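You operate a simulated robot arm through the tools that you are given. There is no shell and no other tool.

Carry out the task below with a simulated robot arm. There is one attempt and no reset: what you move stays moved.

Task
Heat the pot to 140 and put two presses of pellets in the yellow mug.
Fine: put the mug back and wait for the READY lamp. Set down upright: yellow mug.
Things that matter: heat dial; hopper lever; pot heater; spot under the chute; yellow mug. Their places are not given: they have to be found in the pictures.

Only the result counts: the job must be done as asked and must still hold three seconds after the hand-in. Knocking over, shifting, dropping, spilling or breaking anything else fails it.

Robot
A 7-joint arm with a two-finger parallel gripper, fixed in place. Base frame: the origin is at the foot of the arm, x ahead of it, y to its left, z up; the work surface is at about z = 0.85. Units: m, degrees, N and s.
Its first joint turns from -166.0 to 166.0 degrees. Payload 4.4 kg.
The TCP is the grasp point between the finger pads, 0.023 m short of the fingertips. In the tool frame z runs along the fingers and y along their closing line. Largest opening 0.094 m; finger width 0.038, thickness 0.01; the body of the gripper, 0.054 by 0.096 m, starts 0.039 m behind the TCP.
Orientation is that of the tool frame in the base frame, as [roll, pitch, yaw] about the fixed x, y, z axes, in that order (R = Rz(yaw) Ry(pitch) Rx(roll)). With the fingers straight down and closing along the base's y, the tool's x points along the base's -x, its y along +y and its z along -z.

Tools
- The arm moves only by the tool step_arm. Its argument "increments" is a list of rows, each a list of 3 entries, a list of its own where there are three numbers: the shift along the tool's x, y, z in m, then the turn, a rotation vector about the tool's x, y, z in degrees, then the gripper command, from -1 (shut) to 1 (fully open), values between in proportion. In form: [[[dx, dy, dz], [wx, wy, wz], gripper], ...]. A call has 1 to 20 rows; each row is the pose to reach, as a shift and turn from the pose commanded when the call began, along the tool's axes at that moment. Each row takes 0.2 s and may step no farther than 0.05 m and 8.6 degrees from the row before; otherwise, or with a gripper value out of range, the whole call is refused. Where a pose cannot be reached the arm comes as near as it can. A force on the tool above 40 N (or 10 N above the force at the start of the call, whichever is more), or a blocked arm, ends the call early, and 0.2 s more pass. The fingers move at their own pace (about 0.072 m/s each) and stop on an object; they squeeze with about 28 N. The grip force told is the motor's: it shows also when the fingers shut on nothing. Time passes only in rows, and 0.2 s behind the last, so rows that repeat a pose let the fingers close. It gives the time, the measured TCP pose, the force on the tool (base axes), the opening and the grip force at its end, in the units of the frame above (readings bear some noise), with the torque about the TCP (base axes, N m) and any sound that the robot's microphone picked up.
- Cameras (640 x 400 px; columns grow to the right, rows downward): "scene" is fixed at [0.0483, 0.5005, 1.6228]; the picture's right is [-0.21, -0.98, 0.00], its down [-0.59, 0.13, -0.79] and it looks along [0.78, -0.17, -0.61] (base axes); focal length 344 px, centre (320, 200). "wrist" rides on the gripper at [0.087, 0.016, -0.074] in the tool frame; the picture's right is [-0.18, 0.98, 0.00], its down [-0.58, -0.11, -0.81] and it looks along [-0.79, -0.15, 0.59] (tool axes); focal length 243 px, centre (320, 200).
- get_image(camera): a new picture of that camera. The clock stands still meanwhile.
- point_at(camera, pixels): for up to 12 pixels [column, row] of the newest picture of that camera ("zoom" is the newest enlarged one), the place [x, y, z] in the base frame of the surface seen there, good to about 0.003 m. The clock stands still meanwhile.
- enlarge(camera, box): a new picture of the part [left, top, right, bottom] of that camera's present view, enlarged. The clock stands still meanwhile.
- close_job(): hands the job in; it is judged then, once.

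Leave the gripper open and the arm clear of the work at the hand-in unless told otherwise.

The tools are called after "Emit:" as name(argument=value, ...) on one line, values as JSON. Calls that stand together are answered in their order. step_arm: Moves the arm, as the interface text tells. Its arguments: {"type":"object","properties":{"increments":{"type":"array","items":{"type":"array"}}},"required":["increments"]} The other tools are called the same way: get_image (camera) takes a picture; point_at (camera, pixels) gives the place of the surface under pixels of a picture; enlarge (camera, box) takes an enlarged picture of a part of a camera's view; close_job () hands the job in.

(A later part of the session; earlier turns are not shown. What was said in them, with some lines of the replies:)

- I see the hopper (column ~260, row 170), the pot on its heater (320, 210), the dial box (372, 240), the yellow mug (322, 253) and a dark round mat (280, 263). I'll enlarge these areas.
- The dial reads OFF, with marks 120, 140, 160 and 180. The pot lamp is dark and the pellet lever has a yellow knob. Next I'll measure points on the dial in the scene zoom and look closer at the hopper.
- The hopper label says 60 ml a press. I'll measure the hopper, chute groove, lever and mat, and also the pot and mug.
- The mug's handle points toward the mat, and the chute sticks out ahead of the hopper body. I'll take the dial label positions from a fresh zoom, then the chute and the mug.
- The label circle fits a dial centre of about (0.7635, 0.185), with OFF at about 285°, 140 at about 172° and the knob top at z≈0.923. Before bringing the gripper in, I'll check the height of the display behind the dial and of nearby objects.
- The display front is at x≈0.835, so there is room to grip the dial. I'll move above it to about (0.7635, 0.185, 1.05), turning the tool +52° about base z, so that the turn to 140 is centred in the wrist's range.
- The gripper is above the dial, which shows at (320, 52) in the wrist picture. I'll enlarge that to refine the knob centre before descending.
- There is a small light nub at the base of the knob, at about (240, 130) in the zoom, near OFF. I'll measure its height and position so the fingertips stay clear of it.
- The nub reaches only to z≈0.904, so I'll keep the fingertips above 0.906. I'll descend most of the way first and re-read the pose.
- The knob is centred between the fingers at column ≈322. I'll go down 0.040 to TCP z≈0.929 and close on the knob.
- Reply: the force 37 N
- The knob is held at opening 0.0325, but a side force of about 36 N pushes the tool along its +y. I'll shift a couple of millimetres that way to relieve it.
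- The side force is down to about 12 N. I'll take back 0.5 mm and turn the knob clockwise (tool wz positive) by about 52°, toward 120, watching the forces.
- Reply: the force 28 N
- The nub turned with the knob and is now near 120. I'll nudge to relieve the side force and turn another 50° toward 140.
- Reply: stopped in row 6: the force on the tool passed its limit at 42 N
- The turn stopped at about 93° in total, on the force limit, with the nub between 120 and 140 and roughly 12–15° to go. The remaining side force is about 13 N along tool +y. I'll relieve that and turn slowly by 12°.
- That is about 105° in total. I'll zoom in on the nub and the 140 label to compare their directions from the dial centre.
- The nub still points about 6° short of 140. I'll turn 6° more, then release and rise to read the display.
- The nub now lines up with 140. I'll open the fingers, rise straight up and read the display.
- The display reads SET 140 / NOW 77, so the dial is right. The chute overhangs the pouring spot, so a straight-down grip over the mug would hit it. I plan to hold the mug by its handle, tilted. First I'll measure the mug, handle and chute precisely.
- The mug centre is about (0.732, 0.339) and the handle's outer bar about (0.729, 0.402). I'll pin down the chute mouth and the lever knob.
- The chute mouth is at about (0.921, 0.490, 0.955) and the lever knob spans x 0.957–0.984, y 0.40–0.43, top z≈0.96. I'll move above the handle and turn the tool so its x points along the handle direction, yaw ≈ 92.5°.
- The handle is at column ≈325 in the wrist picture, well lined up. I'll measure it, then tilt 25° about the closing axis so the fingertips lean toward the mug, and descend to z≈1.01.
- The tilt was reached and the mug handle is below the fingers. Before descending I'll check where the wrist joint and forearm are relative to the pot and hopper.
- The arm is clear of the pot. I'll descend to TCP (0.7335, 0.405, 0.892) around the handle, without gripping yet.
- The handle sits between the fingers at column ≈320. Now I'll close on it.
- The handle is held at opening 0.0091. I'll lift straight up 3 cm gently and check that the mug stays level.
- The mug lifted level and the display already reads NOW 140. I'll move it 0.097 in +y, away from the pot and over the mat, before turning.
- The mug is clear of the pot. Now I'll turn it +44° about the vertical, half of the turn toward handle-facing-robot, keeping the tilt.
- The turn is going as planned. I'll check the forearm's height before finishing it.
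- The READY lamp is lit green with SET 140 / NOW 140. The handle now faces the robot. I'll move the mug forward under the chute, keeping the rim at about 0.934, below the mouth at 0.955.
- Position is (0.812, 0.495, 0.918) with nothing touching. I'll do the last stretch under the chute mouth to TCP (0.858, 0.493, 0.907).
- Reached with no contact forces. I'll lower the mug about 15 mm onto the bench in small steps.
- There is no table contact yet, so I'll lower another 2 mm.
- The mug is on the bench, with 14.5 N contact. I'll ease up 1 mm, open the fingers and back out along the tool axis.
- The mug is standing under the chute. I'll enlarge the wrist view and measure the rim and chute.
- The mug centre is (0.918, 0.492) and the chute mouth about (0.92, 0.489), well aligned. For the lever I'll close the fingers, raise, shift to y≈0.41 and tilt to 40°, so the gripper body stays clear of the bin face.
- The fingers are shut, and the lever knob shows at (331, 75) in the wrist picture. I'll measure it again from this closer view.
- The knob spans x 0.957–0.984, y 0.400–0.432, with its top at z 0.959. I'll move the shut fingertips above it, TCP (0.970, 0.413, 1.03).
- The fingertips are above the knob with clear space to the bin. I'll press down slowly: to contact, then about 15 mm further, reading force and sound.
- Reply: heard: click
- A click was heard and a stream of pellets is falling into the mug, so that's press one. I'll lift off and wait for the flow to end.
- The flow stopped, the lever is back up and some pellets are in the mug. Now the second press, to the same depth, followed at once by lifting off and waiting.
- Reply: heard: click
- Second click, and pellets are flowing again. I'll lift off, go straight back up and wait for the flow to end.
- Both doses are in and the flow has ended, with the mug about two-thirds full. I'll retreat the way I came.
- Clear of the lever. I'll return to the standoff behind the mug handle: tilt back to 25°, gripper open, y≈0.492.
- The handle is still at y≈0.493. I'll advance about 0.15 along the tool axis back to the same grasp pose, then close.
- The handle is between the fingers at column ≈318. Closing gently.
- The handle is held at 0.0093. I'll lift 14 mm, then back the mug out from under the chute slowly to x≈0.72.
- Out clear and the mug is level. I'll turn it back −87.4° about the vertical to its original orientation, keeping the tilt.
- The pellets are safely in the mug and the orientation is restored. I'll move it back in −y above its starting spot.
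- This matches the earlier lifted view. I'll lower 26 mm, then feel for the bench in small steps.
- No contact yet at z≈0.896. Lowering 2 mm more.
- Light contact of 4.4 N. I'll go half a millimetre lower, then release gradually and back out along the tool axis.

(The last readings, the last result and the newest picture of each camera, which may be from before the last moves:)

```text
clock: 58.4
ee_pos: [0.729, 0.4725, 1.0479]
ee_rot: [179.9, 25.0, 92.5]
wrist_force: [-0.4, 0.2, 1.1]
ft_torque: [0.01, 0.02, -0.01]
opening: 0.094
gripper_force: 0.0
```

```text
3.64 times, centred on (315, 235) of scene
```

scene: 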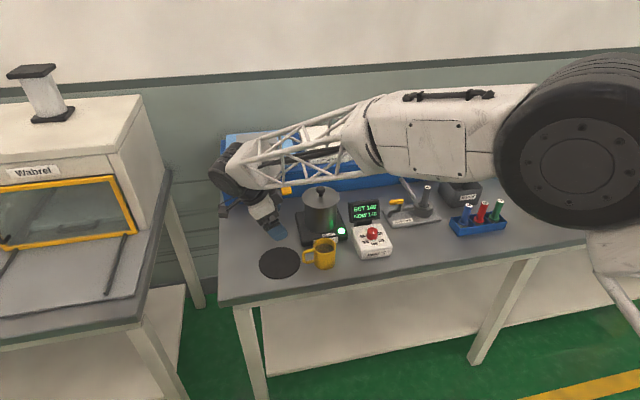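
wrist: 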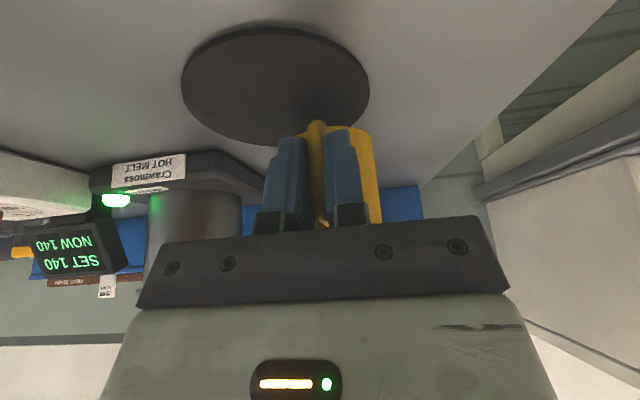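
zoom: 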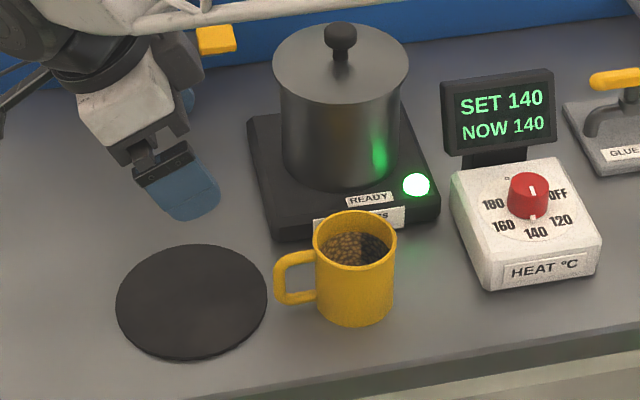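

The mug is upright at its original spot, READY is lit and the display shows 140/140. I'll raise the arm well clear and check that everything is stable.

Emit:
step_arm(increments=[[[-0.0169, 0, -0.0363], [0, 0, 0], 1], [[-0.0338, 0, -0.0725], [0, 0, 0], 1], [[-0.0507, 0, -0.1088], [0, 0, 0], 1], [[-0.0676, 0, -0.145], [0, 0, 0], 1], [[-0.0845, 0, -0.1813], [0, 0, 0], 1], [[-0.0845, 0, -0.1813], [0, 0, 0], 1], [[-0.0845, 0, -0.1813], [0, 0, 0], 1]])

Emit:
get_image(camera="scene")

Emit:
enlarge(camera="scene", box=[250, 225, 350, 290])

Emit:
point_at(camera="zoom", pixels=[[338, 195], [370, 156], [535, 135], [475, 85], [470, 180], [470, 272]])

Emit:
enlarge(camera="scene", box=[230, 130, 410, 270])

```text
clock: 60.0
ee_pos: [0.7307, 0.4729, 1.2483]
ee_rot: [179.8, 24.9, 92.5]
wrist_force: [-0.5, 0.1, -0.7]
ft_torque: [0.0, -0.02, -0.01]
opening: 0.0943
gripper_force: 0.1
```

```text
taken
```

scene: 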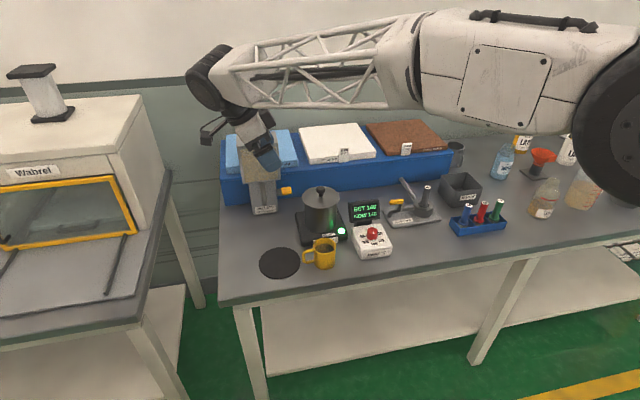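

```text
6.15 times, centred on (300, 258) of scene
```

zoom: 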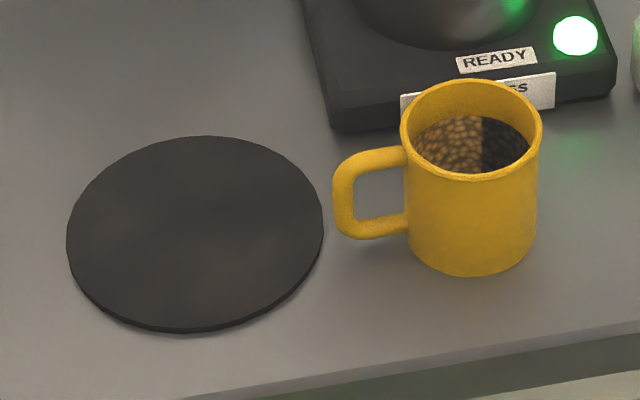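

```text
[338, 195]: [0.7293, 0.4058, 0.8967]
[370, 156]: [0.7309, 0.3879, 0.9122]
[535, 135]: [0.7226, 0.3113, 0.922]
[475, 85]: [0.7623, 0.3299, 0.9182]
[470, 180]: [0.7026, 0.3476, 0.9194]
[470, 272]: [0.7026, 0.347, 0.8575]
```

```text
2.86 times, centred on (320, 200) of scene
```

zoom: 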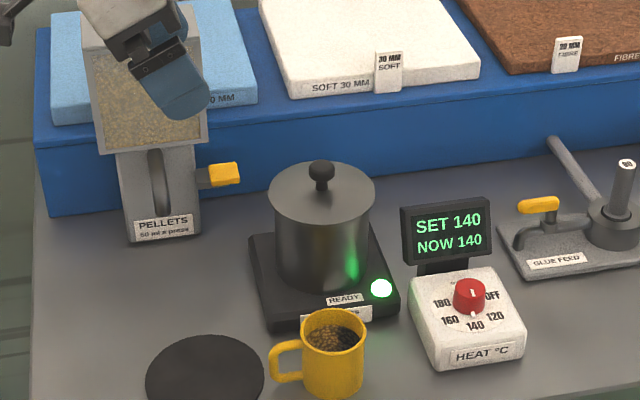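

The mug stands upright within about 1 mm of its start place with both presses of pellets in it. The display shows SET 140 / NOW 140 and READY is lit. The lever is back up, nothing else has been disturbed, and the gripper is open and clear. I'm handing in the job.

Emit:
close_job()

```text
The job is handed in.
```

The job is handed in. The pot is at 140 with the READY lamp lit, and the yellow mug holds two presses of pellets and stands upright.

- **Heat:** I turned the dial from OFF to 140. The display read SET 140 / NOW 140 before hand-in.
- **Pellets:** I pressed the hopper lever twice with the mug under the chute. Both presses clicked and the flow stopped each time, with no spill visible.
- **Mug:** I took "put the mug back" to mean its starting spot beside the dark mat, not on the mat. It is within about 2 mm of where it began.
- **Arm:** The gripper is open and raised clear of the work, and I saw nothing else moved.
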